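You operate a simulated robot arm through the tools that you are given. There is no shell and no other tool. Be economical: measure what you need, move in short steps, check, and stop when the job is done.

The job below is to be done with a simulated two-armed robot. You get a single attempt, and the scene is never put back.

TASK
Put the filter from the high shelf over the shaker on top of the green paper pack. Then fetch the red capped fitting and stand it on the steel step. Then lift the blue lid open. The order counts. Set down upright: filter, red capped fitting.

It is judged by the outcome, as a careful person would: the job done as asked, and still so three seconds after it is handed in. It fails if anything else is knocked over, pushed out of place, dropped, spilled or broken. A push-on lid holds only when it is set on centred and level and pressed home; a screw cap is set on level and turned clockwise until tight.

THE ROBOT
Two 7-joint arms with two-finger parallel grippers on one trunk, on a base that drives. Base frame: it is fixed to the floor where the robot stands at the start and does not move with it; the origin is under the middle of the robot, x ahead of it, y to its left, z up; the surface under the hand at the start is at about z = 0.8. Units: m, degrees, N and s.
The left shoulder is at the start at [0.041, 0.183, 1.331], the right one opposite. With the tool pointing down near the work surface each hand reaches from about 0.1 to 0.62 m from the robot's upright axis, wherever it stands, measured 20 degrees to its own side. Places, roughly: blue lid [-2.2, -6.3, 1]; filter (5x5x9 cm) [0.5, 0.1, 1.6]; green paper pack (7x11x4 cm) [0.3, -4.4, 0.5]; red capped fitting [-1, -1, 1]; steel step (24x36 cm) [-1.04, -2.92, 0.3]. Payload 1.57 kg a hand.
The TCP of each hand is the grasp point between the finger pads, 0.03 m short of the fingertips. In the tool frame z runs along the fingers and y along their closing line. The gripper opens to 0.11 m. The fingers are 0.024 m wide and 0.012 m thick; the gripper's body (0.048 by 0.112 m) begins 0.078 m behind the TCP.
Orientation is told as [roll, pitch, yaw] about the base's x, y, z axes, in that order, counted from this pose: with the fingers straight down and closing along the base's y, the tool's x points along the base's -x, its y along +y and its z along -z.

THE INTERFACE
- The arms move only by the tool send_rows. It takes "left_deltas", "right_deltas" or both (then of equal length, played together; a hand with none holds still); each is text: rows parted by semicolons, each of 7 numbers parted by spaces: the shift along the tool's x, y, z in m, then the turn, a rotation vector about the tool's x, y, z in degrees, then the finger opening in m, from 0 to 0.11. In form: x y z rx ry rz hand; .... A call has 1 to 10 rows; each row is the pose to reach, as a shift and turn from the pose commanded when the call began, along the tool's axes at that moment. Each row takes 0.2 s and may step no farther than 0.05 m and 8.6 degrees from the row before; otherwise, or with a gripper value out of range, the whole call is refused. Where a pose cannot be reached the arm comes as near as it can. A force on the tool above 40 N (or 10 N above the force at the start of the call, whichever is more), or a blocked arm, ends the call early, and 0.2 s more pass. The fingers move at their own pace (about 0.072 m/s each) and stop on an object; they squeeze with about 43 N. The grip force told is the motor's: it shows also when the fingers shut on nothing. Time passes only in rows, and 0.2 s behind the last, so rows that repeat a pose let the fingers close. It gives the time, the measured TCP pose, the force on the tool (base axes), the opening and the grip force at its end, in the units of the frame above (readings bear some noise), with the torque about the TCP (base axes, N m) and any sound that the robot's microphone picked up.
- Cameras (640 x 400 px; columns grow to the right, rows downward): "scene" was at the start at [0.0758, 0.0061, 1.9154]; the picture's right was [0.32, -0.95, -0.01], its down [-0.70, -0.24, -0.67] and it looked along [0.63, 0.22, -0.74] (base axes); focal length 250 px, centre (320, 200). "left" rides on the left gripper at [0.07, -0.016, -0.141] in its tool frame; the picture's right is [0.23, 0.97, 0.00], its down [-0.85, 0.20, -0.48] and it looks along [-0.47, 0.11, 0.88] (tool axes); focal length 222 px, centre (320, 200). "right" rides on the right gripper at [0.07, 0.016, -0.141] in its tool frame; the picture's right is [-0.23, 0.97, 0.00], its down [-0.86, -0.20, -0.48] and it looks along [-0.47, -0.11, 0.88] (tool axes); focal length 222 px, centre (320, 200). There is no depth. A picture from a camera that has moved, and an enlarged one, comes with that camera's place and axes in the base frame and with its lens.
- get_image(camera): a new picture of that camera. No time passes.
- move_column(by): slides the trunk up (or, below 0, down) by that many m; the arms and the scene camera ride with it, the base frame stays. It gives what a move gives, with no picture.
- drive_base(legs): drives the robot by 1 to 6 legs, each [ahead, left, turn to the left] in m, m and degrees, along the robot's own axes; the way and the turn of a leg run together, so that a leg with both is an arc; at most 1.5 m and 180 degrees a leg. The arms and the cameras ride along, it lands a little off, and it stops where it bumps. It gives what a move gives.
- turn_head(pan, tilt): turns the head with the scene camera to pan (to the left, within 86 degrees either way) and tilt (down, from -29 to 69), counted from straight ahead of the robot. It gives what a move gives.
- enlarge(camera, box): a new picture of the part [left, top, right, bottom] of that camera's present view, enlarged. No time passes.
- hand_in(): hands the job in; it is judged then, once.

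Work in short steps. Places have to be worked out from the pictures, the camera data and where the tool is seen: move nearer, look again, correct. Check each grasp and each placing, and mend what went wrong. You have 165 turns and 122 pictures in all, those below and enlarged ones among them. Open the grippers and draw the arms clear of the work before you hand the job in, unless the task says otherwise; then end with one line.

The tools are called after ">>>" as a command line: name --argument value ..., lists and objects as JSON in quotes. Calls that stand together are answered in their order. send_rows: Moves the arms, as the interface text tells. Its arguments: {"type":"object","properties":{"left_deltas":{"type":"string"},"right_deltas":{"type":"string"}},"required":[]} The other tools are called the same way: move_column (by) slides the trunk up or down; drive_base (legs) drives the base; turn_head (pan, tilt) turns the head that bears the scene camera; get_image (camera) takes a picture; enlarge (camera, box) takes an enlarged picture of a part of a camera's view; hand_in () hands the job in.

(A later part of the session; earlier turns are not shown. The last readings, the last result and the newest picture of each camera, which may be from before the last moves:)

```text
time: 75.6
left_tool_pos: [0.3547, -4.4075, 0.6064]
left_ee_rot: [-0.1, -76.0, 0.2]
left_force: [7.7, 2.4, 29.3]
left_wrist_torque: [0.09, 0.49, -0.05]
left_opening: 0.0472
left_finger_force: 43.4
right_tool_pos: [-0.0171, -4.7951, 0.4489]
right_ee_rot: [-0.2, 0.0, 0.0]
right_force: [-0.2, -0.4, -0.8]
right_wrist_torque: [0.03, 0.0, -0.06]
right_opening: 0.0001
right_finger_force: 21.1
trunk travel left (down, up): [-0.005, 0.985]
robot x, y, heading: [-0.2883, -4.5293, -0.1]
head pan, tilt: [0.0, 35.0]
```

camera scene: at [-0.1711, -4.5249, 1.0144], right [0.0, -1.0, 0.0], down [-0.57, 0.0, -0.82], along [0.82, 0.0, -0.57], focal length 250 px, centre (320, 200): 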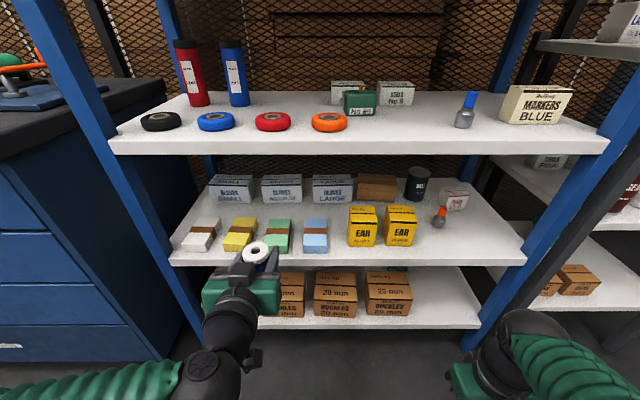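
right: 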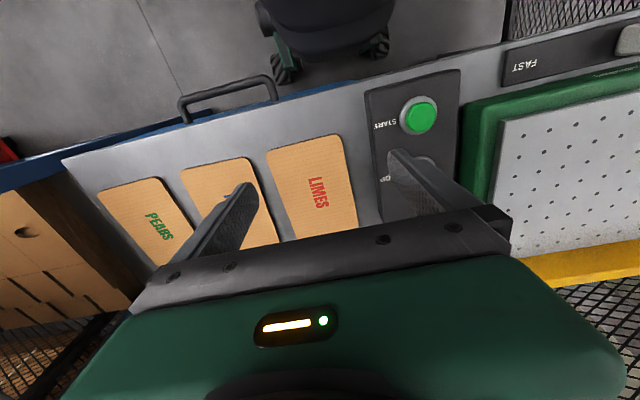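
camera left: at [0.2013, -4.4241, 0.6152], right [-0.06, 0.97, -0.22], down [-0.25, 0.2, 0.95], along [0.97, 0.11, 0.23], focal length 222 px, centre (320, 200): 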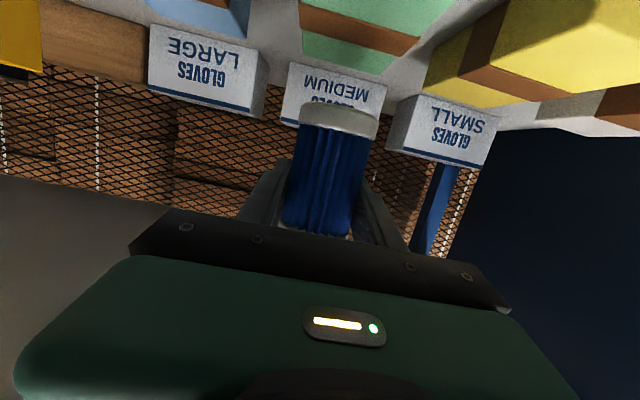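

Contact at TCP z≈0.606. I'll relieve the push by 4.5 mm, then open the fingers.

>>> send_rows --left_deltas "-0.0022 0 -0.0006 0 0 0 0;-0.0044 0 -0.0012 0 0 0 0;-0.0044 0 -0.0012 0 0 0 0"

>>> send_rows --left_deltas "0 0 0 0 0 0 0.06;0 0 0 0 0 0 0.075;0 0 0 0 0 0 0.075"

>>> get_image --camera "left"

>>> enlarge --camera "scene" --box '[200, 160, 360, 260]'

```text
time: 76.4
left_tool_pos: [0.354, -4.4073, 0.6055]
left_ee_rot: [-0.6, -75.3, 0.5]
left_force: [3.6, 2.8, 17.5]
left_wrist_torque: [0.18, 0.13, -0.05]
left_opening: 0.0471
left_finger_force: 42.9
right_tool_pos: [-0.0176, -4.7945, 0.4496]
right_ee_rot: [-0.2, -0.2, -0.1]
right_force: [-0.1, 0.1, 0.2]
right_wrist_torque: [0.0, 0.03, -0.01]
right_opening: 0.0002
right_finger_force: 21.1
trunk travel left (down, up): [-0.005, 0.985]
robot x, y, heading: [-0.2922, -4.5269, 0.2]
head pan, tilt: [0.0, 35.0]
```

```text
time: 77.2
left_tool_pos: [0.3545, -4.4089, 0.6043]
left_ee_rot: [-0.5, -75.2, 0.5]
left_force: [-0.2, -0.6, -0.3]
left_wrist_torque: [0.03, -0.01, 0.05]
left_opening: 0.075
left_finger_force: 0.1
right_tool_pos: [-0.0162, -4.7924, 0.448]
right_ee_rot: [-0.1, 0.1, 0.0]
right_force: [-0.3, -0.1, -0.1]
right_wrist_torque: [0.04, 0.0, 0.01]
right_opening: 0.0
right_finger_force: 21.3
trunk travel left (down, up): [-0.005, 0.985]
robot x, y, heading: [-0.2895, -4.5267, -0.3]
head pan, tilt: [0.0, 35.0]
```

```text
92 pictures are left
camera left: at [0.2008, -4.4244, 0.5729], right [-0.06, 0.97, -0.22], down [-0.24, 0.2, 0.95], along [0.97, 0.11, 0.23], focal length 222 px, centre (320, 200)
```

left: 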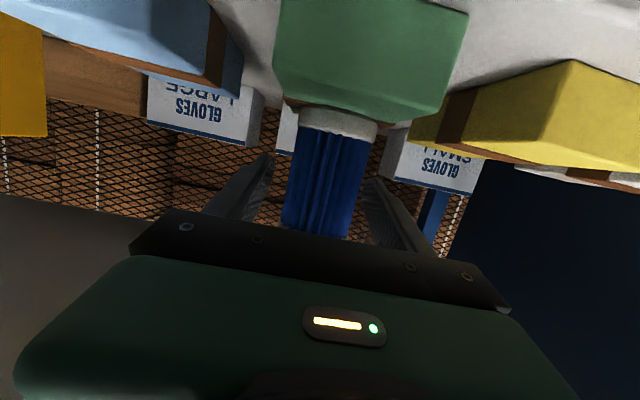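

```text
4.00 times, centred on (280, 210) of scene
camera zoom: at [-0.1707, -4.5254, 1.0144], right [0.0, -1.0, 0.0], down [-0.57, 0.0, -0.82], along [0.82, 0.0, -0.57], focal length 1000 px, centre (480, 160)
```

zoom: 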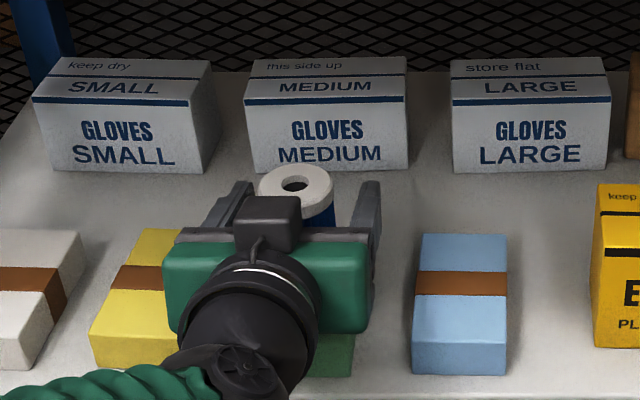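

The filter stands on the pack. I'll widen slightly and draw the hand straight back.

>>> send_rows --left_deltas "0 0 0 0 0 0 0.09;0.005 0 -0.019 0 0 0 0.09;0.0104 0 -0.0386 0 0 0 0.09;0.0208 0 -0.0773 0 0 0 0.09;0.0311 0 -0.116 0 0 0 0.09;0.0415 0 -0.1545 0 0 0 0.09;0.0415 0 -0.1545 0 0 0 0.09"

>>> get_image --camera "scene"

>>> get_image --camera "left"

```text
time: 78.8
left_tool_pos: [0.204, -4.4079, 0.6035]
left_ee_rot: [-0.3, -75.4, 0.3]
left_force: [-0.4, -1.0, -0.4]
left_wrist_torque: [-0.02, 0.03, 0.03]
left_opening: 0.0902
left_finger_force: 0.1
left hand out of reach, approached as far as the arm can: row 6, 7
right_tool_pos: [-0.0158, -4.7947, 0.4481]
right_ee_rot: [-0.2, 0.1, 0.1]
right_force: [-1.0, -0.3, 0.2]
right_wrist_torque: [-0.02, 0.01, 0.01]
right_opening: 0.0
right_finger_force: 21.4
trunk travel left (down, up): [-0.005, 0.985]
robot x, y, heading: [-0.2934, -4.5284, -0.0]
head pan, tilt: [0.0, 35.0]
```

```text
90 pictures are left
camera scene: at [-0.1714, -4.5261, 1.0144], right [0.0, -1.0, 0.0], down [-0.57, 0.0, -0.82], along [0.82, 0.0, -0.57], focal length 250 px, centre (320, 200)
```

scene: 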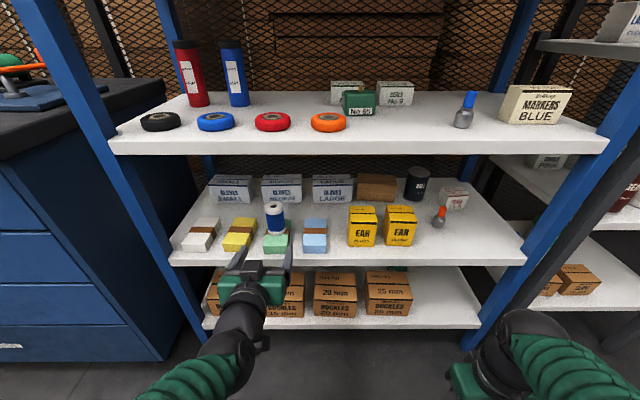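

```text
89 pictures are left
camera left: at [0.0497, -4.4245, 0.5726], right [-0.06, 0.97, -0.22], down [-0.25, 0.2, 0.95], along [0.97, 0.11, 0.23], focal length 222 px, centre (320, 200)
```

left: 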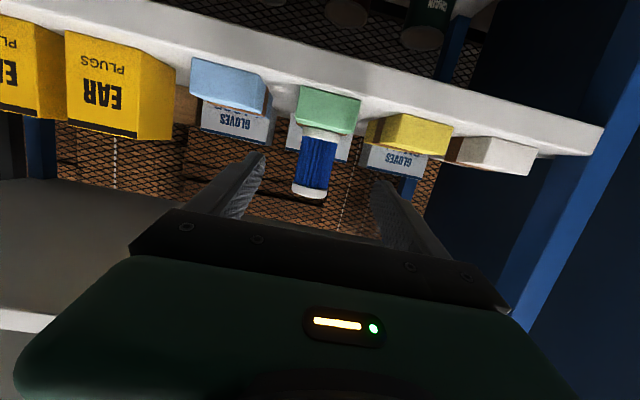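

The filter stands upright on the green pack with its neighbours undisturbed. I'll back off, raise the trunk, and turn left to face +y for the trip to the fitting.

>>> drive_base --legs '[[-0.22, 0, 0]]'

>>> move_column --by 0.4

>>> move_column --by 0.4

>>> drive_base --legs '[[0, 0, 90]]'

>>> turn_head --pan 30 --tilt 35

>>> get_image --camera "scene"

```text
time: 80.5
left_tool_pos: [-0.0153, -4.4076, 0.604]
left_ee_rot: [-0.5, -75.4, 0.5]
left_force: [0.1, -0.2, -0.6]
left_wrist_torque: [-0.03, 0.01, 0.03]
left_opening: 0.09
left_finger_force: 0.0
right_tool_pos: [-0.2344, -4.7938, 0.4473]
right_ee_rot: [-0.1, 0.0, 0.0]
right_force: [-0.2, -0.6, -0.6]
right_wrist_torque: [-0.04, -0.02, 0.02]
right_opening: 0.0001
right_finger_force: 21.6
trunk travel left (down, up): [-0.005, 0.985]
robot x, y, heading: [-0.5079, -4.5206, 0.3]
head pan, tilt: [0.0, 35.0]
```

```text
time: 84.3
left_tool_pos: [-0.0138, -4.4082, 1.0039]
left_ee_rot: [-0.5, -75.3, 0.6]
left_force: [-0.6, 0.1, -0.4]
left_wrist_torque: [0.01, 0.02, 0.0]
left_opening: 0.0901
left_finger_force: 0.1
right_tool_pos: [-0.2348, -4.7941, 0.8482]
right_ee_rot: [-0.2, 0.0, 0.0]
right_force: [-0.1, 0.1, -0.1]
right_wrist_torque: [-0.04, 0.02, -0.02]
right_opening: 0.0
right_finger_force: 21.2
trunk travel left (down, up): [-0.405, 0.585]
robot x, y, heading: [-0.5106, -4.5249, -0.2]
head pan, tilt: [0.0, 35.0]
```

```text
time: 88.2
left_tool_pos: [-0.0136, -4.4086, 1.4046]
left_ee_rot: [-0.5, -75.2, 0.4]
left_force: [0.5, 0.3, 0.9]
left_wrist_torque: [-0.02, -0.03, -0.02]
left_opening: 0.0899
left_finger_force: 0.1
right_tool_pos: [-0.2349, -4.794, 1.2476]
right_ee_rot: [-0.3, 0.1, 0.0]
right_force: [0.2, -0.7, -0.2]
right_wrist_torque: [0.0, -0.01, -0.02]
right_opening: 0.0
right_finger_force: 21.3
trunk travel left (down, up): [-0.805, 0.185]
robot x, y, heading: [-0.5063, -4.5255, -0.1]
head pan, tilt: [0.0, 35.0]
```

```text
time: 92.4
left_tool_pos: [-0.6366, -4.0337, 1.4049]
left_ee_rot: [-0.4, -75.3, 91.4]
left_force: [-0.9, -0.2, 0.6]
left_wrist_torque: [0.01, 0.04, -0.01]
left_opening: 0.0898
left_finger_force: 0.1
right_tool_pos: [-0.2456, -4.2476, 1.2469]
right_ee_rot: [-0.2, 0.0, 91.0]
right_force: [-0.2, 0.0, 0.8]
right_wrist_torque: [-0.04, 0.03, -0.05]
right_opening: 0.0001
right_finger_force: 21.4
trunk travel left (down, up): [-0.805, 0.185]
robot x, y, heading: [-0.5114, -4.5282, 90.9]
head pan, tilt: [0.0, 35.0]
```

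```text
time: 93.4
left_tool_pos: [-0.6364, -4.0332, 1.4036]
left_ee_rot: [-0.5, -75.2, 91.4]
left_force: [-0.2, -0.6, 0.0]
left_wrist_torque: [0.03, 0.0, 0.0]
left_opening: 0.0901
left_finger_force: 0.1
right_tool_pos: [-0.2465, -4.2474, 1.248]
right_ee_rot: [-0.3, 0.0, 90.9]
right_force: [0.0, 0.2, 0.0]
right_wrist_torque: [0.02, 0.01, 0.01]
right_opening: 0.0003
right_finger_force: 21.4
trunk travel left (down, up): [-0.805, 0.185]
robot x, y, heading: [-0.5118, -4.525, 91.1]
head pan, tilt: [30.0, 35.0]
```

```text
88 pictures are left
camera scene: at [-0.5545, -4.4186, 1.8145], right [0.86, 0.51, 0.0], down [0.3, -0.49, -0.82], along [-0.42, 0.7, -0.57], focal length 250 px, centre (320, 200)
```

scene: 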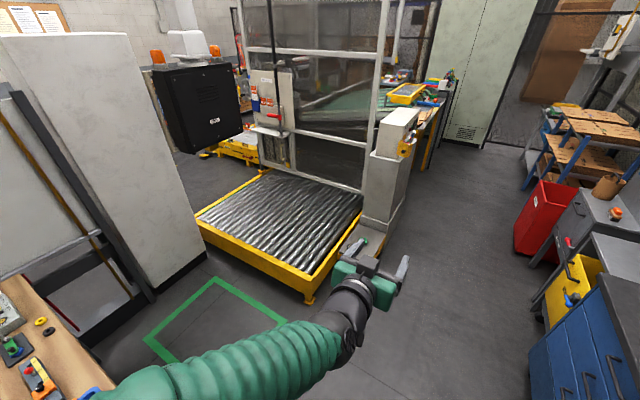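

The steel step seems to be the low grey plate next to the grey pillar; I'll inspect it later. I'll drive back up the aisle toward the bench.

>>> drive_base --legs '[[1.4, 0.0, -1], [1.5, 0, 0], [0.3, 0, 0]]'

>>> turn_head --pan 50 --tilt 45

>>> get_image --camera "scene"

```text
time: 108.9
left_tool_pos: [-0.6403, -0.8579, 1.4049]
left_ee_rot: [-0.6, -75.4, 90.5]
left_force: [0.4, 0.4, 0.6]
left_wrist_torque: [0.02, 0.02, 0.0]
left_opening: 0.0899
left_finger_force: 0.0
right_tool_pos: [-0.2549, -1.0771, 1.248]
right_ee_rot: [-0.2, -0.1, 90.2]
right_force: [-0.2, -0.4, -0.4]
right_wrist_torque: [0.0, 0.0, -0.01]
right_opening: 0.0
right_finger_force: 21.2
trunk travel left (down, up): [-0.805, 0.185]
robot x, y, heading: [-0.5251, -1.3484, 89.9]
head pan, tilt: [30.0, 35.0]
```

```text
time: 109.8
left_tool_pos: [-0.642, -0.8542, 1.4035]
left_ee_rot: [-0.5, -75.2, 90.4]
left_force: [0.1, 0.5, 0.3]
left_wrist_torque: [-0.05, 0.05, 0.01]
left_opening: 0.0902
left_finger_force: 0.0
right_tool_pos: [-0.2563, -1.0731, 1.2493]
right_ee_rot: [-0.2, 0.1, 90.0]
right_force: [-0.9, -0.2, 0.2]
right_wrist_torque: [-0.02, 0.01, 0.0]
right_opening: 0.0
right_finger_force: 21.5
trunk travel left (down, up): [-0.805, 0.185]
robot x, y, heading: [-0.5204, -1.3494, 90.3]
head pan, tilt: [50.0, 45.0]
```

```text
87 pictures are left
camera scene: at [-0.5848, -1.2642, 1.7997], right [0.64, 0.77, 0.0], down [0.54, -0.45, -0.71], along [-0.54, 0.45, -0.71], focal length 250 px, centre (320, 200)
```

scene: 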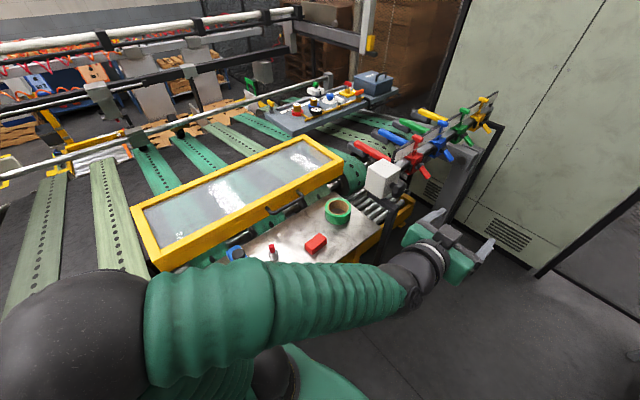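

The small red-capped item is at about (-1.15, -1.04) on the steel bench. I'll move forward a little and turn left to face the bench, then look closely.

>>> drive_base --legs '[[0.15, 0, 0], [0, 0, 90]]'

>>> turn_head --pan -10 --tilt 50

>>> get_image --camera "scene"

```text
time: 115.0
left_tool_pos: [-1.0166, -1.3237, 1.4032]
left_ee_rot: [-0.4, -75.3, -178.8]
left_force: [0.2, 0.5, 0.1]
left_wrist_torque: [0.01, 0.0, 0.02]
left_opening: 0.09
left_finger_force: 0.0
right_tool_pos: [-0.8016, -0.9355, 1.2485]
right_ee_rot: [-0.2, 0.1, -179.2]
right_force: [-0.1, 0.5, 0.6]
right_wrist_torque: [-0.01, 0.02, 0.0]
right_opening: 0.0001
right_finger_force: 20.9
trunk travel left (down, up): [-0.805, 0.185]
robot x, y, heading: [-0.5252, -1.2021, -179.1]
head pan, tilt: [50.0, 45.0]
```

```text
time: 116.3
left_tool_pos: [-1.0173, -1.3244, 1.4033]
left_ee_rot: [-0.5, -75.3, -178.8]
left_force: [0.3, 0.8, -0.3]
left_wrist_torque: [0.02, 0.01, 0.0]
left_opening: 0.0901
left_finger_force: 0.1
right_tool_pos: [-0.8021, -0.9358, 1.2469]
right_ee_rot: [-0.2, 0.0, -179.2]
right_force: [0.6, 0.6, -0.3]
right_wrist_torque: [0.01, -0.01, -0.01]
right_opening: 0.0
right_finger_force: 21.9
trunk travel left (down, up): [-0.805, 0.185]
robot x, y, heading: [-0.5241, -1.1947, -179.2]
head pan, tilt: [-10.0, 50.0]
```

```text
86 pictures are left
camera scene: at [-0.6303, -1.1853, 1.7928], right [0.16, 0.99, 0.0], down [0.76, -0.12, -0.64], along [-0.63, 0.1, -0.77], focal length 250 px, centre (320, 200)
```

scene: 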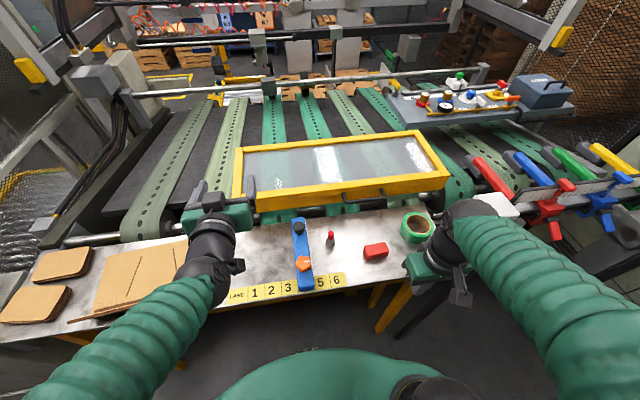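

>>> enlarge --camera "scene" --box '[270, 200, 430, 300]'

>>> enlarge --camera "scene" --box '[390, 60, 600, 160]'

```text
4.00 times, centred on (350, 250) of scene
camera zoom: at [-0.6303, -1.1853, 1.7928], right [0.16, 0.99, 0.0], down [0.76, -0.12, -0.64], along [-0.63, 0.1, -0.77], focal length 1000 px, centre (200, 0)
```

zoom: 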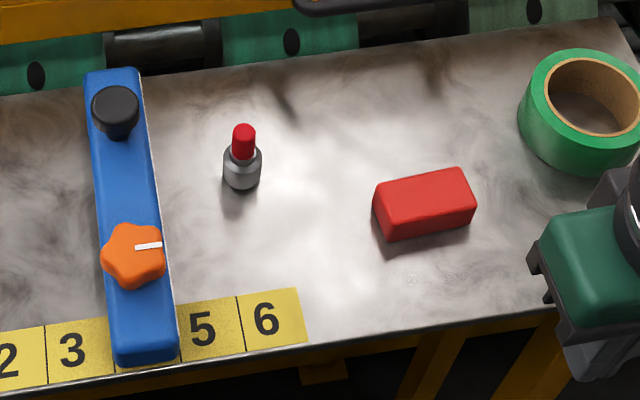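

```text
3.05 times, centred on (495, 110) of scene
camera zoom: at [-0.6303, -1.1853, 1.7928], right [0.16, 0.99, 0.0], down [0.76, -0.12, -0.64], along [-0.63, 0.1, -0.77], focal length 762 px, centre (-213, 474)
```

zoom: 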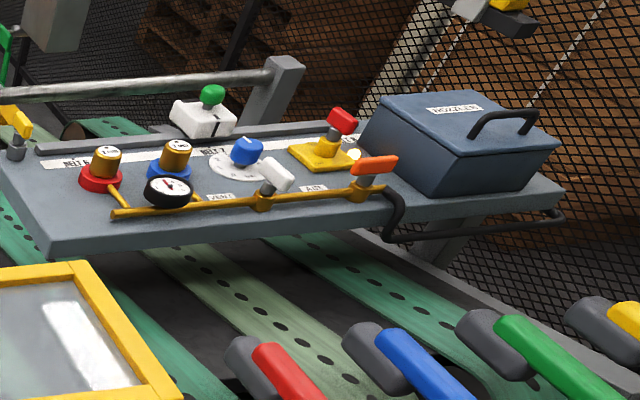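

The fitting stands near (-1.08, -1.075), with a grey body about 3.5 cm wide under a red cap. I'll bring the right hand above it with the fingers partly open and look down.

>>> send_rows --right_deltas "-0.04 0.02 0 0 0 0 0.07;-0.08 0.04 0 0 0 0 0.07;-0.12 0.06 0 0 0 0 0.07;-0.16 0.08 0 0 0 0 0.07;-0.2 0.1 0 0 0 0 0.07;-0.23 0.125 0 0 0 0 0.07;-0.25 0.135 0 0 0 0 0.07;-0.25 0.135 0 0 0 0 0.07"

>>> get_image --camera "right"

>>> get_image --camera "scene"

```text
time: 118.1
left_tool_pos: [-1.0167, -1.3244, 1.404]
left_ee_rot: [-0.5, -75.3, -178.8]
left_force: [0.1, 0.5, -0.2]
left_wrist_torque: [-0.03, -0.01, 0.01]
left_opening: 0.09
left_finger_force: 0.0
right_tool_pos: [-1.0509, -1.0742, 1.246]
right_ee_rot: [-0.2, -0.1, -179.2]
right_force: [-0.3, -0.2, 0.7]
right_wrist_torque: [-0.01, 0.0, 0.01]
right_opening: 0.07
right_finger_force: 0.2
trunk travel left (down, up): [-0.805, 0.185]
robot x, y, heading: [-0.5235, -1.1971, -179.4]
head pan, tilt: [-10.0, 50.0]
```

```text
83 pictures are left
camera right: at [-0.9826, -1.0896, 1.3894], right [-0.21, -0.98, 0.0], down [-0.86, 0.19, 0.48], along [-0.47, 0.11, -0.88], focal length 222 px, centre (320, 200)
```

right: 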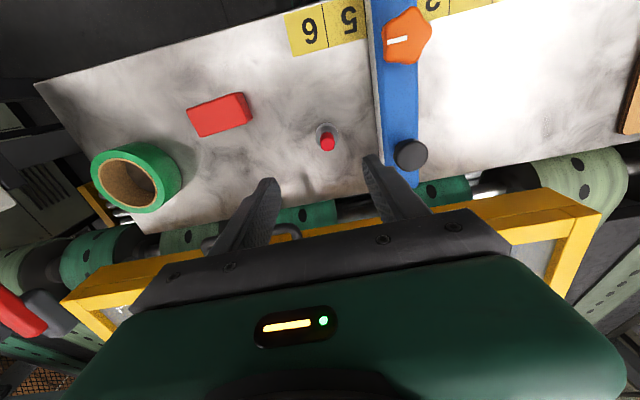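

```text
82 pictures are left
camera scene: at [-0.6318, -1.1859, 1.7927], right [0.16, 0.99, 0.0], down [0.76, -0.12, -0.64], along [-0.63, 0.1, -0.77], focal length 250 px, centre (320, 200)
```

scene: 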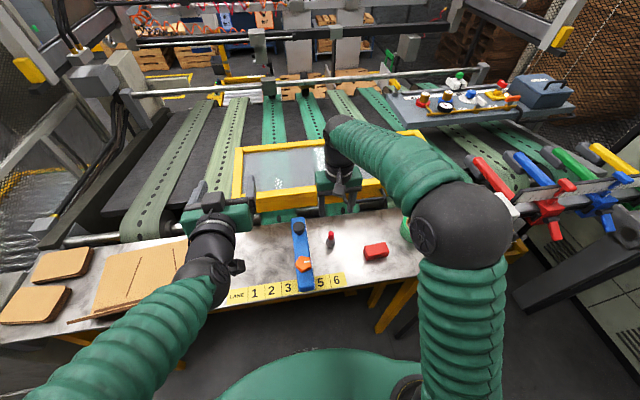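

From both views the fitting's base is at about (-1.058, -1.082, ~1.0). I'll correct and descend 0.1 m for a closer look.

>>> send_rows --right_deltas "-0.004 0.004 0.035 0 0 0 0.07;-0.007 0.008 0.07 0 0 0 0.07;-0.007 0.008 0.1 0 0 0 0.07;-0.007 0.008 0.1 0 0 0 0.07"

>>> get_image --camera "right"

>>> enlarge --camera "scene" --box '[270, 160, 430, 260]'

```text
time: 119.1
left_tool_pos: [-1.0172, -1.3253, 1.4043]
left_ee_rot: [-0.5, -75.4, -178.7]
left_force: [-0.4, 0.2, -0.2]
left_wrist_torque: [-0.01, 0.0, 0.03]
left_opening: 0.0899
left_finger_force: 0.2
right_tool_pos: [-1.0564, -1.0812, 1.1471]
right_ee_rot: [-0.2, 0.0, -179.2]
right_force: [0.0, 0.0, 0.2]
right_wrist_torque: [0.01, 0.0, -0.01]
right_opening: 0.0699
right_finger_force: 0.1
trunk travel left (down, up): [-0.805, 0.185]
robot x, y, heading: [-0.523, -1.199, -179.4]
head pan, tilt: [-10.0, 50.0]
```

```text
81 pictures are left
camera right: at [-0.9888, -1.098, 1.2891], right [-0.21, -0.98, 0.0], down [-0.86, 0.19, 0.48], along [-0.47, 0.11, -0.88], focal length 222 px, centre (320, 200)
```

right: 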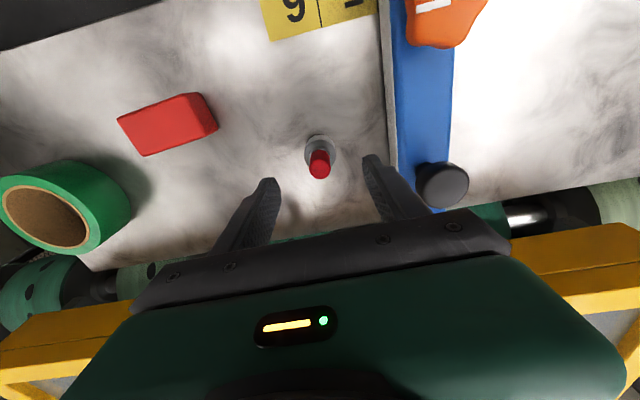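

```text
4.00 times, centred on (350, 210) of scene
camera zoom: at [-0.6316, -1.1859, 1.7927], right [0.16, 0.99, 0.0], down [0.76, -0.12, -0.64], along [-0.63, 0.1, -0.77], focal length 1000 px, centre (200, 160)
```

zoom: 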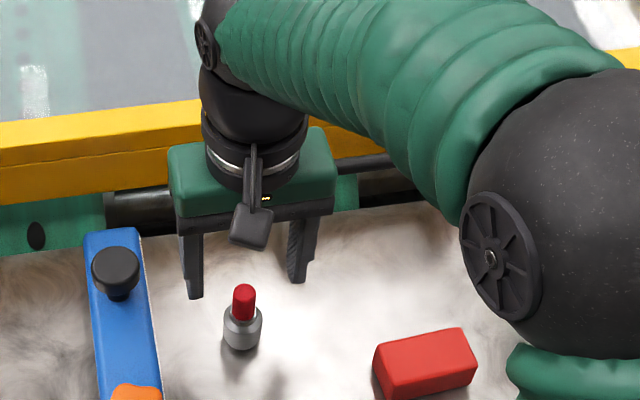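

The fingers straddle it in y. The base height is still uncertain (0.95–1.02), so I'll go down 6 cm more and check the relative position.

>>> send_rows --right_deltas "0 -0.002 0.03 0 0 0 0.07;0 -0.003 0.06 0 0 0 0.07;0 -0.003 0.06 0 0 0 0.07"

>>> get_image --camera "right"

>>> enlarge --camera "scene" --box '[290, 190, 370, 270]'

```text
time: 119.9
left_tool_pos: [-1.0169, -1.3241, 1.4044]
left_ee_rot: [-0.5, -75.3, -178.6]
left_force: [-0.1, -0.8, -0.3]
left_wrist_torque: [0.01, -0.01, 0.02]
left_opening: 0.0902
left_finger_force: 0.1
right_tool_pos: [-1.0571, -1.0787, 1.0868]
right_ee_rot: [-0.2, 0.0, -179.2]
right_force: [-0.3, 0.5, -0.2]
right_wrist_torque: [-0.01, 0.04, -0.02]
right_opening: 0.07
right_finger_force: 0.0
trunk travel left (down, up): [-0.805, 0.185]
robot x, y, heading: [-0.5258, -1.1974, -179.0]
head pan, tilt: [-10.0, 50.0]
```

```text
79 pictures are left
camera right: at [-0.9887, -1.095, 1.2294], right [-0.21, -0.98, 0.0], down [-0.86, 0.19, 0.48], along [-0.47, 0.11, -0.88], focal length 222 px, centre (320, 200)
```

right: 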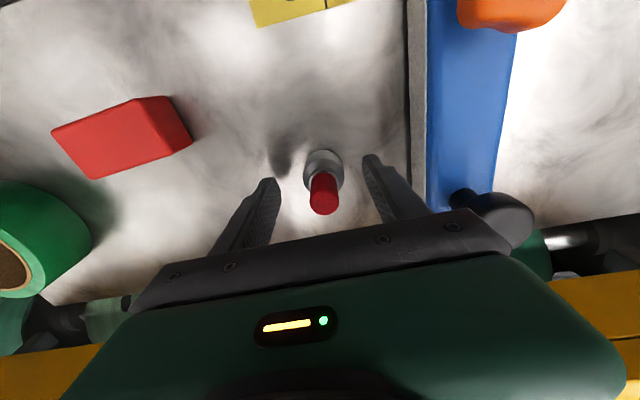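

```text
5.00 times, centred on (330, 230) of scene
camera zoom: at [-0.6315, -1.1859, 1.7927], right [0.16, 0.99, 0.0], down [0.76, -0.12, -0.64], along [-0.63, 0.1, -0.77], focal length 1250 px, centre (270, 50)
```

zoom: 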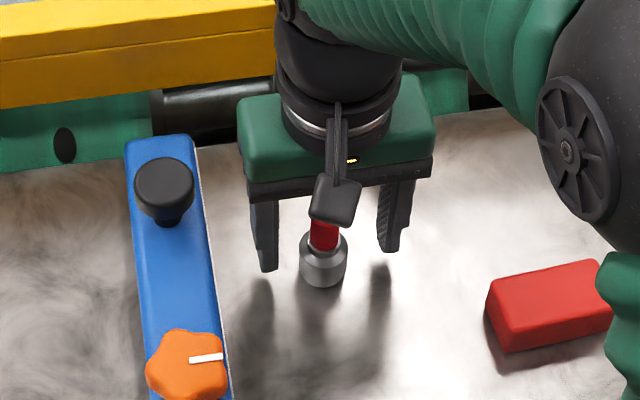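

Projection puts the bench top at z≈1.0 and the fitting at x≈-1.063. I'll descend to TCP 1.038 (tips ≈8 mm above bench) and check before closing.

>>> send_rows --right_deltas "-0.003 0 0.012 0 0 0 0.07;-0.006 0 0.024 0 0 0 0.07;-0.006 0 0.036 0 0 0 0.07;-0.006 0 0.044 0 0 0 0.07;-0.006 0 0.048 0 0 0 0.07;-0.006 0 0.048 0 0 0 0.07"

>>> get_image --camera "right"

>>> enlarge --camera "scene" --box '[290, 190, 370, 270]'

```text
time: 120.5
left_tool_pos: [-1.0143, -1.3255, 1.4047]
left_ee_rot: [-0.5, -75.4, -178.8]
left_force: [-1.1, -0.1, -0.7]
left_wrist_torque: [-0.01, 0.01, 0.01]
left_opening: 0.09
left_finger_force: 0.0
right_tool_pos: [-1.0618, -1.0788, 1.0696]
right_ee_rot: [-0.1, -0.3, -179.1]
right_force: [5.3, -0.6, 3.0]
right_wrist_torque: [-0.01, 0.34, 0.0]
right_opening: 0.0701
right_finger_force: 0.1
trunk travel left (down, up): [-0.805, 0.185]
robot x, y, heading: [-0.5254, -1.1987, -178.9]
head pan, tilt: [-10.0, 50.0]
stopped in row 3 (right hand): the force on the tool passed its limit at 44 N (the readings are from after the stop); the commanded pose is now the measured one
```

```text
77 pictures are left
camera right: at [-0.9921, -1.0954, 1.2119], right [-0.21, -0.98, 0.0], down [-0.86, 0.19, 0.48], along [-0.47, 0.1, -0.88], focal length 222 px, centre (320, 200)
```

right: 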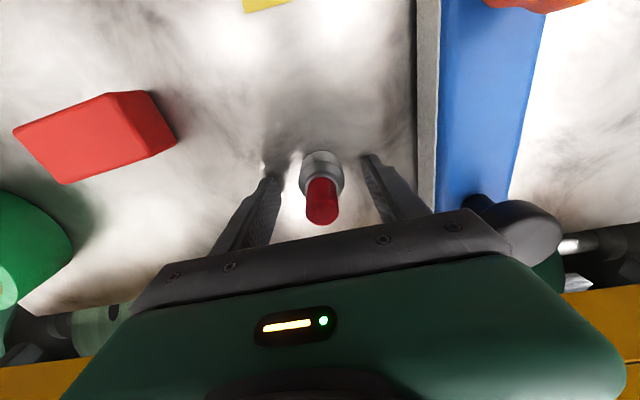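

```text
5.00 times, centred on (330, 230) of scene
camera zoom: at [-0.6265, -1.1861, 1.7929], right [0.16, 0.99, 0.0], down [0.76, -0.12, -0.64], along [-0.64, 0.1, -0.77], focal length 1250 px, centre (270, 50)
```

zoom: 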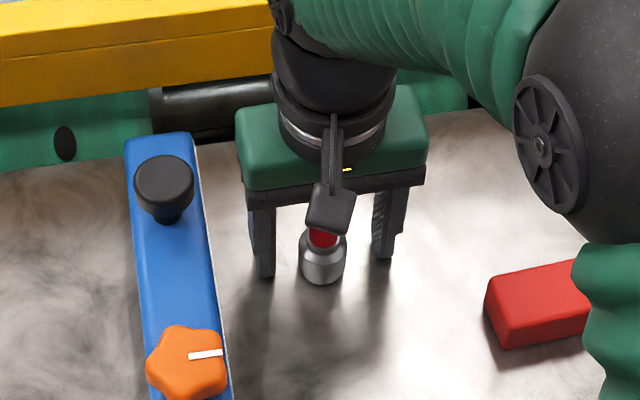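

It touched down at tips z≈1.04, and the finger shadows meet the tips, so the bench top is really at about 1.035–1.04. I'll rise 4 mm, shift 5 mm in x to centre, and close.

>>> send_rows --right_deltas "0.003 0 -0.004 0 0 0 0.07;0.006 0 -0.004 0 0 0 0.07;0.006 0 -0.004 0 0 0 0.05;0.006 0 -0.004 0 0 0 0.0;0.006 0 -0.004 0 0 0 0.0;0.006 0 -0.004 0 0 0 0.0;0.006 0 -0.004 0 0 0 0"

>>> get_image --camera "right"

>>> enlarge --camera "scene" --box '[290, 190, 370, 270]'

```text
time: 122.1
left_tool_pos: [-1.0176, -1.3242, 1.4041]
left_ee_rot: [-0.7, -75.4, -178.7]
left_force: [-1.3, 0.3, 0.2]
left_wrist_torque: [-0.04, 0.02, -0.01]
left_opening: 0.0899
left_finger_force: 0.1
right_tool_pos: [-1.0596, -1.0797, 1.0722]
right_ee_rot: [-0.1, -0.3, -179.3]
right_force: [-1.4, -0.1, 4.0]
right_wrist_torque: [-0.07, 0.04, 0.01]
right_opening: 0.0319
right_finger_force: 40.4
trunk travel left (down, up): [-0.805, 0.185]
robot x, y, heading: [-0.5242, -1.1978, -179.1]
head pan, tilt: [-10.0, 50.0]
```

```text
75 pictures are left
camera right: at [-0.9894, -1.0955, 1.2146], right [-0.21, -0.98, 0.0], down [-0.86, 0.19, 0.48], along [-0.47, 0.1, -0.88], focal length 222 px, centre (320, 200)
```

right: 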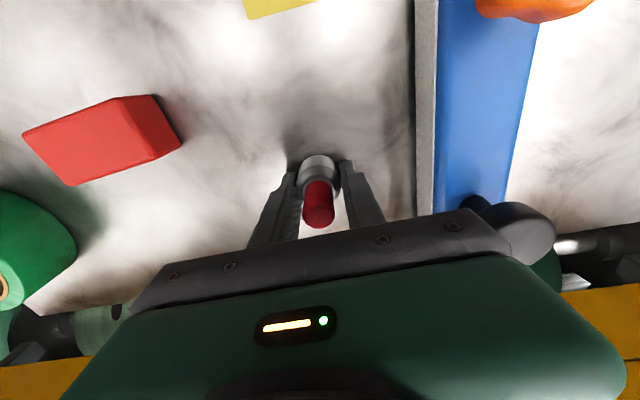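

```text
5.00 times, centred on (330, 230) of scene
camera zoom: at [-0.6321, -1.1861, 1.7927], right [0.16, 0.99, 0.0], down [0.76, -0.12, -0.64], along [-0.63, 0.1, -0.77], focal length 1250 px, centre (270, 50)
```

zoom: 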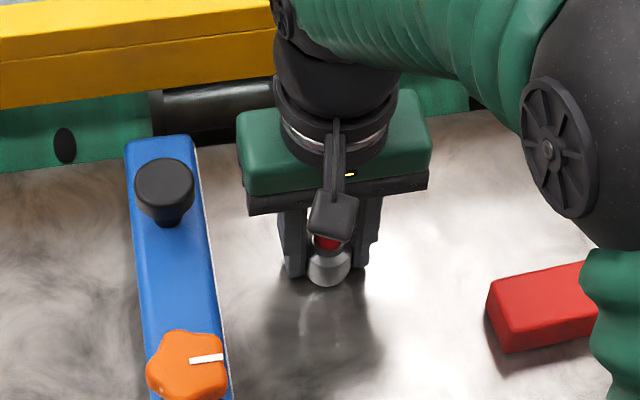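

Gripped at 0.032 m. I'll lift 0.13 m and check that it stays upright.

>>> send_rows --right_deltas "0 0 -0.02 0 0 0 0;0 0 -0.05 0 0 0 0;0 0 -0.09 0 0 0 0;0 0 -0.13 0 0 0 0;0 0 -0.13 0 0 0 0"

>>> enlarge --camera "right" --box '[240, 120, 400, 240]'

>>> enlarge --camera "scene" --box '[290, 140, 390, 240]'

```text
time: 123.3
left_tool_pos: [-1.0175, -1.3245, 1.404]
left_ee_rot: [-0.5, -75.3, -178.6]
left_force: [0.6, -0.7, 0.8]
left_wrist_torque: [-0.01, 0.01, 0.02]
left_opening: 0.0902
left_finger_force: 0.0
right_tool_pos: [-1.0591, -1.0797, 1.2024]
right_ee_rot: [-0.1, -0.1, -179.1]
right_force: [-0.9, 0.3, -0.8]
right_wrist_torque: [0.0, 0.0, -0.02]
right_opening: 0.0318
right_finger_force: 40.2
trunk travel left (down, up): [-0.805, 0.185]
robot x, y, heading: [-0.5254, -1.2001, -179.3]
head pan, tilt: [-10.0, 50.0]
```

```text
3.33 times, centred on (320, 180) of right
camera zoom: at [-0.9894, -1.0955, 1.3452], right [-0.21, -0.98, 0.0], down [-0.86, 0.19, 0.48], along [-0.47, 0.1, -0.88], focal length 740 px, centre (320, 267)
```

zoom: 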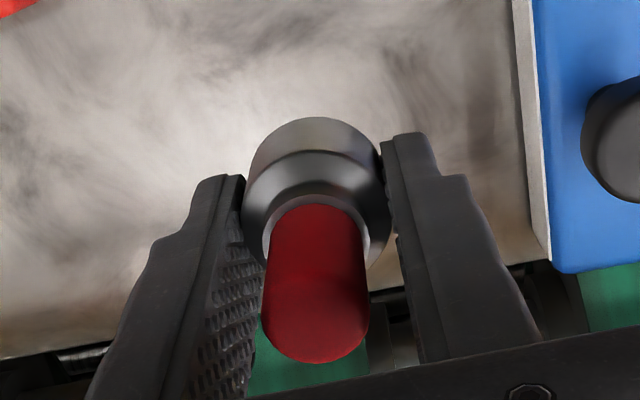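

```text
4.00 times, centred on (340, 190) of scene
camera zoom: at [-0.6325, -1.1859, 1.7926], right [0.16, 0.99, 0.0], down [0.76, -0.12, -0.64], along [-0.63, 0.1, -0.77], focal length 1000 px, centre (240, 240)
```

zoom: 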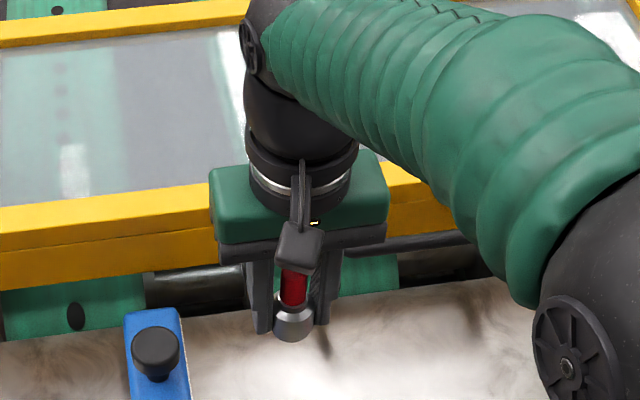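

Held upright near the fingertips. I'll raise and retract the right arm, then turn left to face -y and drive toward the step.

>>> send_rows --right_deltas "0.03 -0.01 -0.03 0 0 0 0;0.06 -0.02 -0.06 0 0 0 0;0.09 -0.03 -0.09 0 0 0 0;0.12 -0.04 -0.1 0 0 0 0;0.16 -0.05 -0.1 0 0 0 0;0.2 -0.06 -0.1 0 0 0 0;0.2 -0.06 -0.1 0 0 0 0"

>>> drive_base --legs '[[-0.08, 0, 0], [0, 0, 90]]'

>>> turn_head --pan -25 --tilt 40

>>> get_image --camera "scene"

```text
time: 124.9
left_tool_pos: [-1.0173, -1.3231, 1.4038]
left_ee_rot: [-0.5, -75.3, -178.9]
left_force: [0.3, -0.8, -0.7]
left_wrist_torque: [-0.02, -0.04, -0.01]
left_opening: 0.09
left_finger_force: 0.1
right_tool_pos: [-0.8574, -1.0143, 1.3017]
right_ee_rot: [-0.1, -0.1, -179.1]
right_force: [-0.8, -0.6, -1.9]
right_wrist_torque: [0.06, -0.02, 0.0]
right_opening: 0.0319
right_finger_force: 40.4
trunk travel left (down, up): [-0.805, 0.185]
robot x, y, heading: [-0.5219, -1.2011, -179.2]
head pan, tilt: [-10.0, 50.0]
```

```text
time: 129.8
left_tool_pos: [-0.3156, -1.6902, 1.4045]
left_ee_rot: [-0.6, -75.4, -88.5]
left_force: [0.3, -0.8, 0.0]
left_wrist_torque: [-0.01, 0.0, -0.01]
left_opening: 0.0903
left_finger_force: 0.0
right_tool_pos: [-0.6235, -1.5345, 1.3013]
right_ee_rot: [-0.1, -0.3, -89.0]
right_force: [-0.1, -0.3, -0.7]
right_wrist_torque: [0.0, 0.02, 0.03]
right_opening: 0.0315
right_finger_force: 40.2
trunk travel left (down, up): [-0.805, 0.185]
robot x, y, heading: [-0.4436, -1.2001, -89.0]
head pan, tilt: [-10.0, 50.0]
```

```text
time: 130.6
left_tool_pos: [-0.3158, -1.6901, 1.4038]
left_ee_rot: [-0.5, -75.2, -88.6]
left_force: [-1.0, -0.6, 0.1]
left_wrist_torque: [0.0, 0.02, 0.01]
left_opening: 0.0899
left_finger_force: 0.0
right_tool_pos: [-0.6252, -1.5333, 1.3023]
right_ee_rot: [-0.1, -0.2, -88.8]
right_force: [0.7, 0.8, -0.7]
right_wrist_torque: [-0.01, 0.0, 0.0]
right_opening: 0.0317
right_finger_force: 40.4
trunk travel left (down, up): [-0.805, 0.185]
robot x, y, heading: [-0.4419, -1.1977, -89.0]
head pan, tilt: [-25.0, 40.0]
```

```text
71 pictures are left
camera scene: at [-0.4774, -1.3059, 1.8069], right [-0.91, 0.4, 0.0], down [0.26, 0.59, -0.77], along [-0.31, -0.7, -0.64], focal length 250 px, centre (320, 200)
```

scene: 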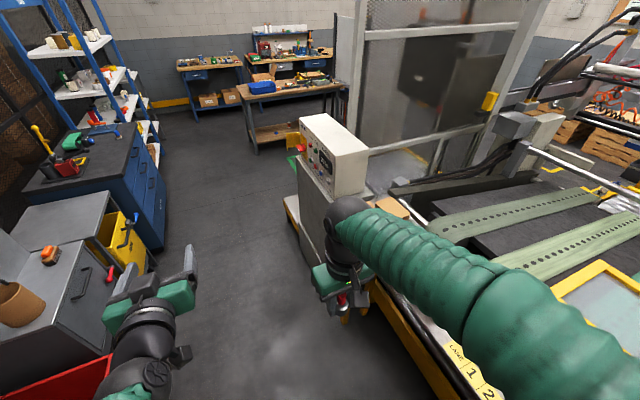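

The passage is clear (grey pillar edge at x≈-0.88). I'll drive on to y≈-2.9 and look right at the step.

>>> drive_base --legs '[[1.4, 0.03, -1], [0.3, 0, 0]]'

>>> turn_head --pan -60 --tilt 55

>>> get_image --camera "scene"

```text
time: 139.2
left_tool_pos: [-0.3017, -3.3876, 1.4046]
left_ee_rot: [-0.5, -75.4, -90.4]
left_force: [0.1, 0.2, 0.7]
left_wrist_torque: [-0.04, 0.01, 0.03]
left_opening: 0.0901
left_finger_force: 0.0
right_tool_pos: [-0.6063, -3.2218, 1.3036]
right_ee_rot: [-0.1, -0.4, -90.8]
right_force: [0.9, 0.9, -1.0]
right_wrist_torque: [-0.04, -0.05, 0.02]
right_opening: 0.0318
right_finger_force: 39.7
trunk travel left (down, up): [-0.805, 0.185]
robot x, y, heading: [-0.4112, -2.8922, -90.7]
head pan, tilt: [-25.0, 40.0]
```

```text
time: 140.2
left_tool_pos: [-0.303, -3.3929, 1.4034]
left_ee_rot: [-0.5, -75.3, -90.4]
left_force: [-0.4, -0.7, -0.5]
left_wrist_torque: [0.01, 0.01, 0.0]
left_opening: 0.0901
left_finger_force: 0.0
right_tool_pos: [-0.6059, -3.2258, 1.3026]
right_ee_rot: [0.0, -0.1, -90.8]
right_force: [-0.3, 0.3, -0.6]
right_wrist_torque: [0.02, 0.01, -0.01]
right_opening: 0.0319
right_finger_force: 40.2
trunk travel left (down, up): [-0.805, 0.185]
robot x, y, heading: [-0.4143, -2.8958, -90.7]
head pan, tilt: [-60.0, 55.0]
```

```text
70 pictures are left
camera scene: at [-0.4772, -2.9611, 1.7862], right [-0.49, 0.87, 0.0], down [0.71, 0.4, -0.57], along [-0.5, -0.28, -0.82], focal length 250 px, centre (320, 200)
```

scene: 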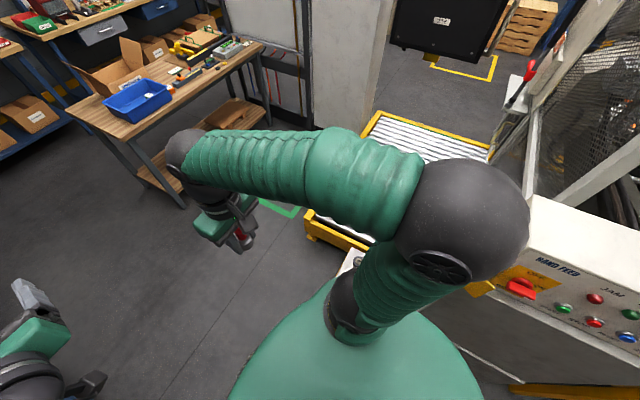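

The step lies just right of me, beside the "Hand feed" machine. I'll shift away from the machine and turn right to face it.

>>> drive_base --legs '[[0.15, 0.08, 0], [0, 0, -90]]'

>>> turn_head --pan 0 --tilt 50

>>> get_image --camera "scene"

```text
time: 145.5
left_tool_pos: [-0.8301, -3.1638, 1.4046]
left_ee_rot: [-0.5, -75.3, -179.7]
left_force: [0.6, 0.2, 0.8]
left_wrist_torque: [-0.01, -0.01, 0.03]
left_opening: 0.0901
left_finger_force: 0.0
right_tool_pos: [-0.666, -2.8574, 1.3021]
right_ee_rot: [-0.2, -0.2, 179.9]
right_force: [-0.3, -1.2, 0.1]
right_wrist_torque: [0.0, -0.02, -0.01]
right_opening: 0.0319
right_finger_force: 40.4
trunk travel left (down, up): [-0.805, 0.185]
robot x, y, heading: [-0.3357, -3.0443, 179.7]
head pan, tilt: [-60.0, 55.0]
```

```text
time: 146.8
left_tool_pos: [-0.8303, -3.1632, 1.4036]
left_ee_rot: [-0.5, -75.4, -179.8]
left_force: [-0.3, 0.7, 0.1]
left_wrist_torque: [-0.02, -0.01, 0.03]
left_opening: 0.0898
left_finger_force: 0.1
right_tool_pos: [-0.667, -2.8592, 1.3029]
right_ee_rot: [-0.2, -0.1, 179.9]
right_force: [-1.1, -0.3, -0.6]
right_wrist_torque: [0.0, 0.0, -0.01]
right_opening: 0.0318
right_finger_force: 40.3
trunk travel left (down, up): [-0.805, 0.185]
robot x, y, heading: [-0.3361, -3.0479, 179.9]
head pan, tilt: [0.0, 50.0]
```

```text
69 pictures are left
camera scene: at [-0.4436, -3.0436, 1.7927], right [0.0, 1.0, 0.0], down [0.77, 0.0, -0.64], along [-0.64, 0.0, -0.77], focal length 250 px, centre (320, 200)
```

scene: 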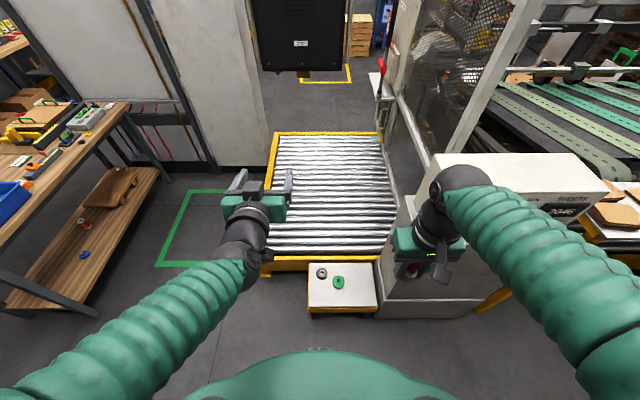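

>>> enlarge --camera "scene" --box '[280, 230, 440, 330]'

```text
4.00 times, centred on (360, 280) of scene
camera zoom: at [-0.4436, -3.0436, 1.7927], right [0.0, 1.0, 0.0], down [0.77, 0.0, -0.64], along [-0.64, 0.0, -0.77], focal length 1000 px, centre (160, -120)
```

zoom: 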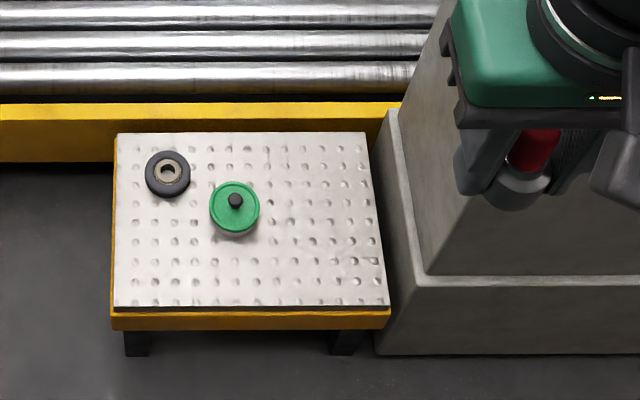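

The step plate is visible, holding a bearing and a green knob in its left half, so the free right half suits the fitting. I'll raise the left hand out of the way, then lower the trunk 0.4 to measure again.

>>> send_rows --left_deltas "-0.035 0.012 -0.009 0 0 0 0.09;-0.07 0.024 -0.018 0 0 0 0.05;-0.105 0.036 -0.027 0 0 0 0;-0.14 0.05 -0.036 0 0 0 0;-0.175 0.05 -0.045 0 0 0 0"

>>> move_column --by -0.4

>>> get_image --camera "scene"

>>> get_image --camera "right"

```text
time: 148.0
left_tool_pos: [-0.8876, -3.1976, 1.5123]
left_ee_rot: [0.2, -75.5, 179.6]
left_force: [-0.3, 1.5, -0.1]
left_wrist_torque: [-0.05, -0.01, 0.04]
left_opening: 0.0
left_finger_force: 21.1
left hand out of reach, approached as far as the arm can: row 1, 2, 3, 4, 5
right_tool_pos: [-0.6676, -2.8553, 1.3012]
right_ee_rot: [0.0, -0.2, 179.9]
right_force: [0.7, -0.3, -1.0]
right_wrist_torque: [-0.02, 0.04, 0.0]
right_opening: 0.0321
right_finger_force: 40.3
trunk travel left (down, up): [-0.805, 0.185]
robot x, y, heading: [-0.3363, -3.0458, 180.0]
head pan, tilt: [0.0, 50.0]
```

```text
time: 151.8
left_tool_pos: [-0.8867, -3.2006, 1.1128]
left_ee_rot: [-0.3, -75.5, -180.0]
left_force: [-0.5, 0.2, 0.2]
left_wrist_torque: [-0.03, -0.06, 0.0]
left_opening: 0.0001
left_finger_force: 20.8
right_tool_pos: [-0.6686, -2.8569, 0.9024]
right_ee_rot: [0.0, -0.2, 179.9]
right_force: [0.1, -0.1, -1.4]
right_wrist_torque: [-0.01, 0.02, -0.01]
right_opening: 0.0319
right_finger_force: 40.9
trunk travel left (down, up): [-0.405, 0.585]
robot x, y, heading: [-0.3343, -3.0477, 179.9]
head pan, tilt: [0.0, 50.0]
```

```text
67 pictures are left
camera scene: at [-0.4433, -3.0437, 1.3928], right [0.0, 1.0, 0.0], down [0.77, 0.0, -0.64], along [-0.64, 0.0, -0.77], focal length 250 px, centre (320, 200)
```

scene: 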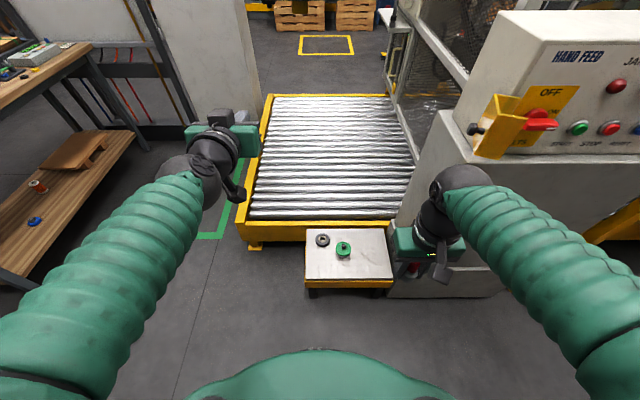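

```text
66 pictures are left
camera right: at [-0.5978, -2.874, 1.0442], right [-0.23, -0.97, 0.0], down [-0.85, 0.2, 0.48], along [-0.47, 0.11, -0.88], focal length 222 px, centre (320, 200)
```

right: 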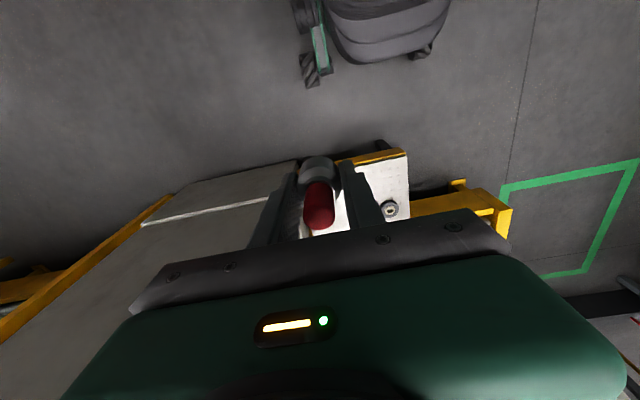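

Triangulation gives step top z≈0.30, x from -1.15 to -0.88, y from -3.10 to -2.72. My target spot is (-0.98, -2.81), clear of the green knob. I'll drive 0.1 ahead, lower the trunk 0.35, and move the hand over the spot.

>>> drive_base --legs '[[0.1, 0, 0]]'

>>> move_column --by -0.35

>>> send_rows --right_deltas "-0.04 -0.01 0 0 0 0 0;-0.08 -0.02 0 0 0 0 0;-0.12 -0.03 0 0 0 0 0;-0.16 -0.04 0 0 0 0 0;-0.2 -0.045 0 0 0 0 0;-0.21 -0.045 0 0 0 0 0"

>>> get_image --camera "scene"

>>> get_image --camera "right"

```text
time: 152.9
left_tool_pos: [-0.9889, -3.2003, 1.1117]
left_ee_rot: [-0.2, -75.5, -179.9]
left_force: [-0.4, -1.3, -0.1]
left_wrist_torque: [0.01, 0.0, 0.0]
left_opening: 0.0001
left_finger_force: 21.0
right_tool_pos: [-0.7669, -2.8568, 0.9019]
right_ee_rot: [0.0, -0.2, 180.0]
right_force: [-0.3, -0.1, -1.8]
right_wrist_torque: [0.0, -0.04, 0.02]
right_opening: 0.0318
right_finger_force: 40.2
trunk travel left (down, up): [-0.405, 0.585]
robot x, y, heading: [-0.4322, -3.0449, 179.7]
head pan, tilt: [0.0, 50.0]
```

```text
time: 156.4
left_tool_pos: [-0.9864, -3.2009, 0.7622]
left_ee_rot: [-0.2, -75.5, -179.9]
left_force: [-0.6, 0.4, -0.3]
left_wrist_torque: [0.01, 0.0, 0.02]
left_opening: 0.0003
left_finger_force: 21.2
right_tool_pos: [-0.766, -2.8572, 0.5526]
right_ee_rot: [0.0, -0.2, 179.9]
right_force: [0.1, 0.3, -0.6]
right_wrist_torque: [-0.05, -0.01, -0.02]
right_opening: 0.0319
right_finger_force: 40.7
trunk travel left (down, up): [-0.055, 0.935]
robot x, y, heading: [-0.4311, -3.0477, 179.9]
head pan, tilt: [0.0, 50.0]
```

```text
time: 157.8
left_tool_pos: [-0.9865, -3.2012, 0.7619]
left_ee_rot: [-0.3, -75.5, -179.9]
left_force: [-0.4, -0.6, -0.2]
left_wrist_torque: [-0.01, 0.01, 0.02]
left_opening: 0.0
left_finger_force: 22.0
right_tool_pos: [-0.9764, -2.8122, 0.5525]
right_ee_rot: [-0.1, -0.3, 179.8]
right_force: [-1.1, -0.9, -0.6]
right_wrist_torque: [0.0, 0.0, 0.0]
right_opening: 0.0315
right_finger_force: 40.2
trunk travel left (down, up): [-0.055, 0.935]
robot x, y, heading: [-0.4333, -3.0481, 179.9]
head pan, tilt: [0.0, 50.0]
```

```text
65 pictures are left
camera scene: at [-0.5437, -3.0434, 1.0426], right [0.0, 1.0, 0.0], down [0.77, 0.0, -0.64], along [-0.64, 0.0, -0.77], focal length 250 px, centre (320, 200)
```

scene: 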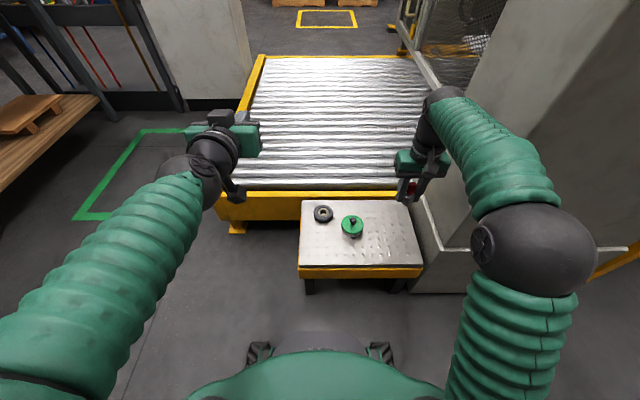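

```text
64 pictures are left
camera right: at [-0.9076, -2.828, 0.6947], right [-0.23, -0.97, 0.0], down [-0.85, 0.2, 0.48], along [-0.47, 0.11, -0.88], focal length 222 px, centre (320, 200)
```

right: 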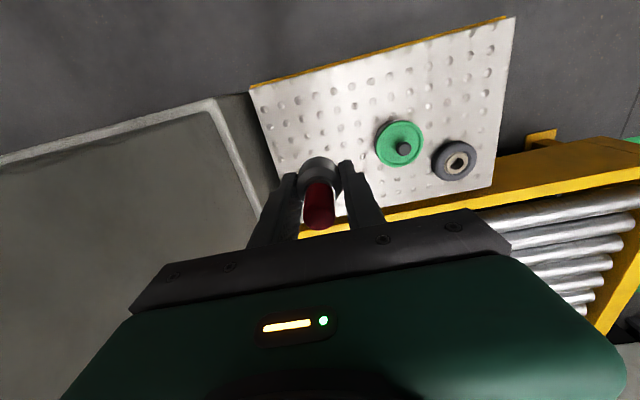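

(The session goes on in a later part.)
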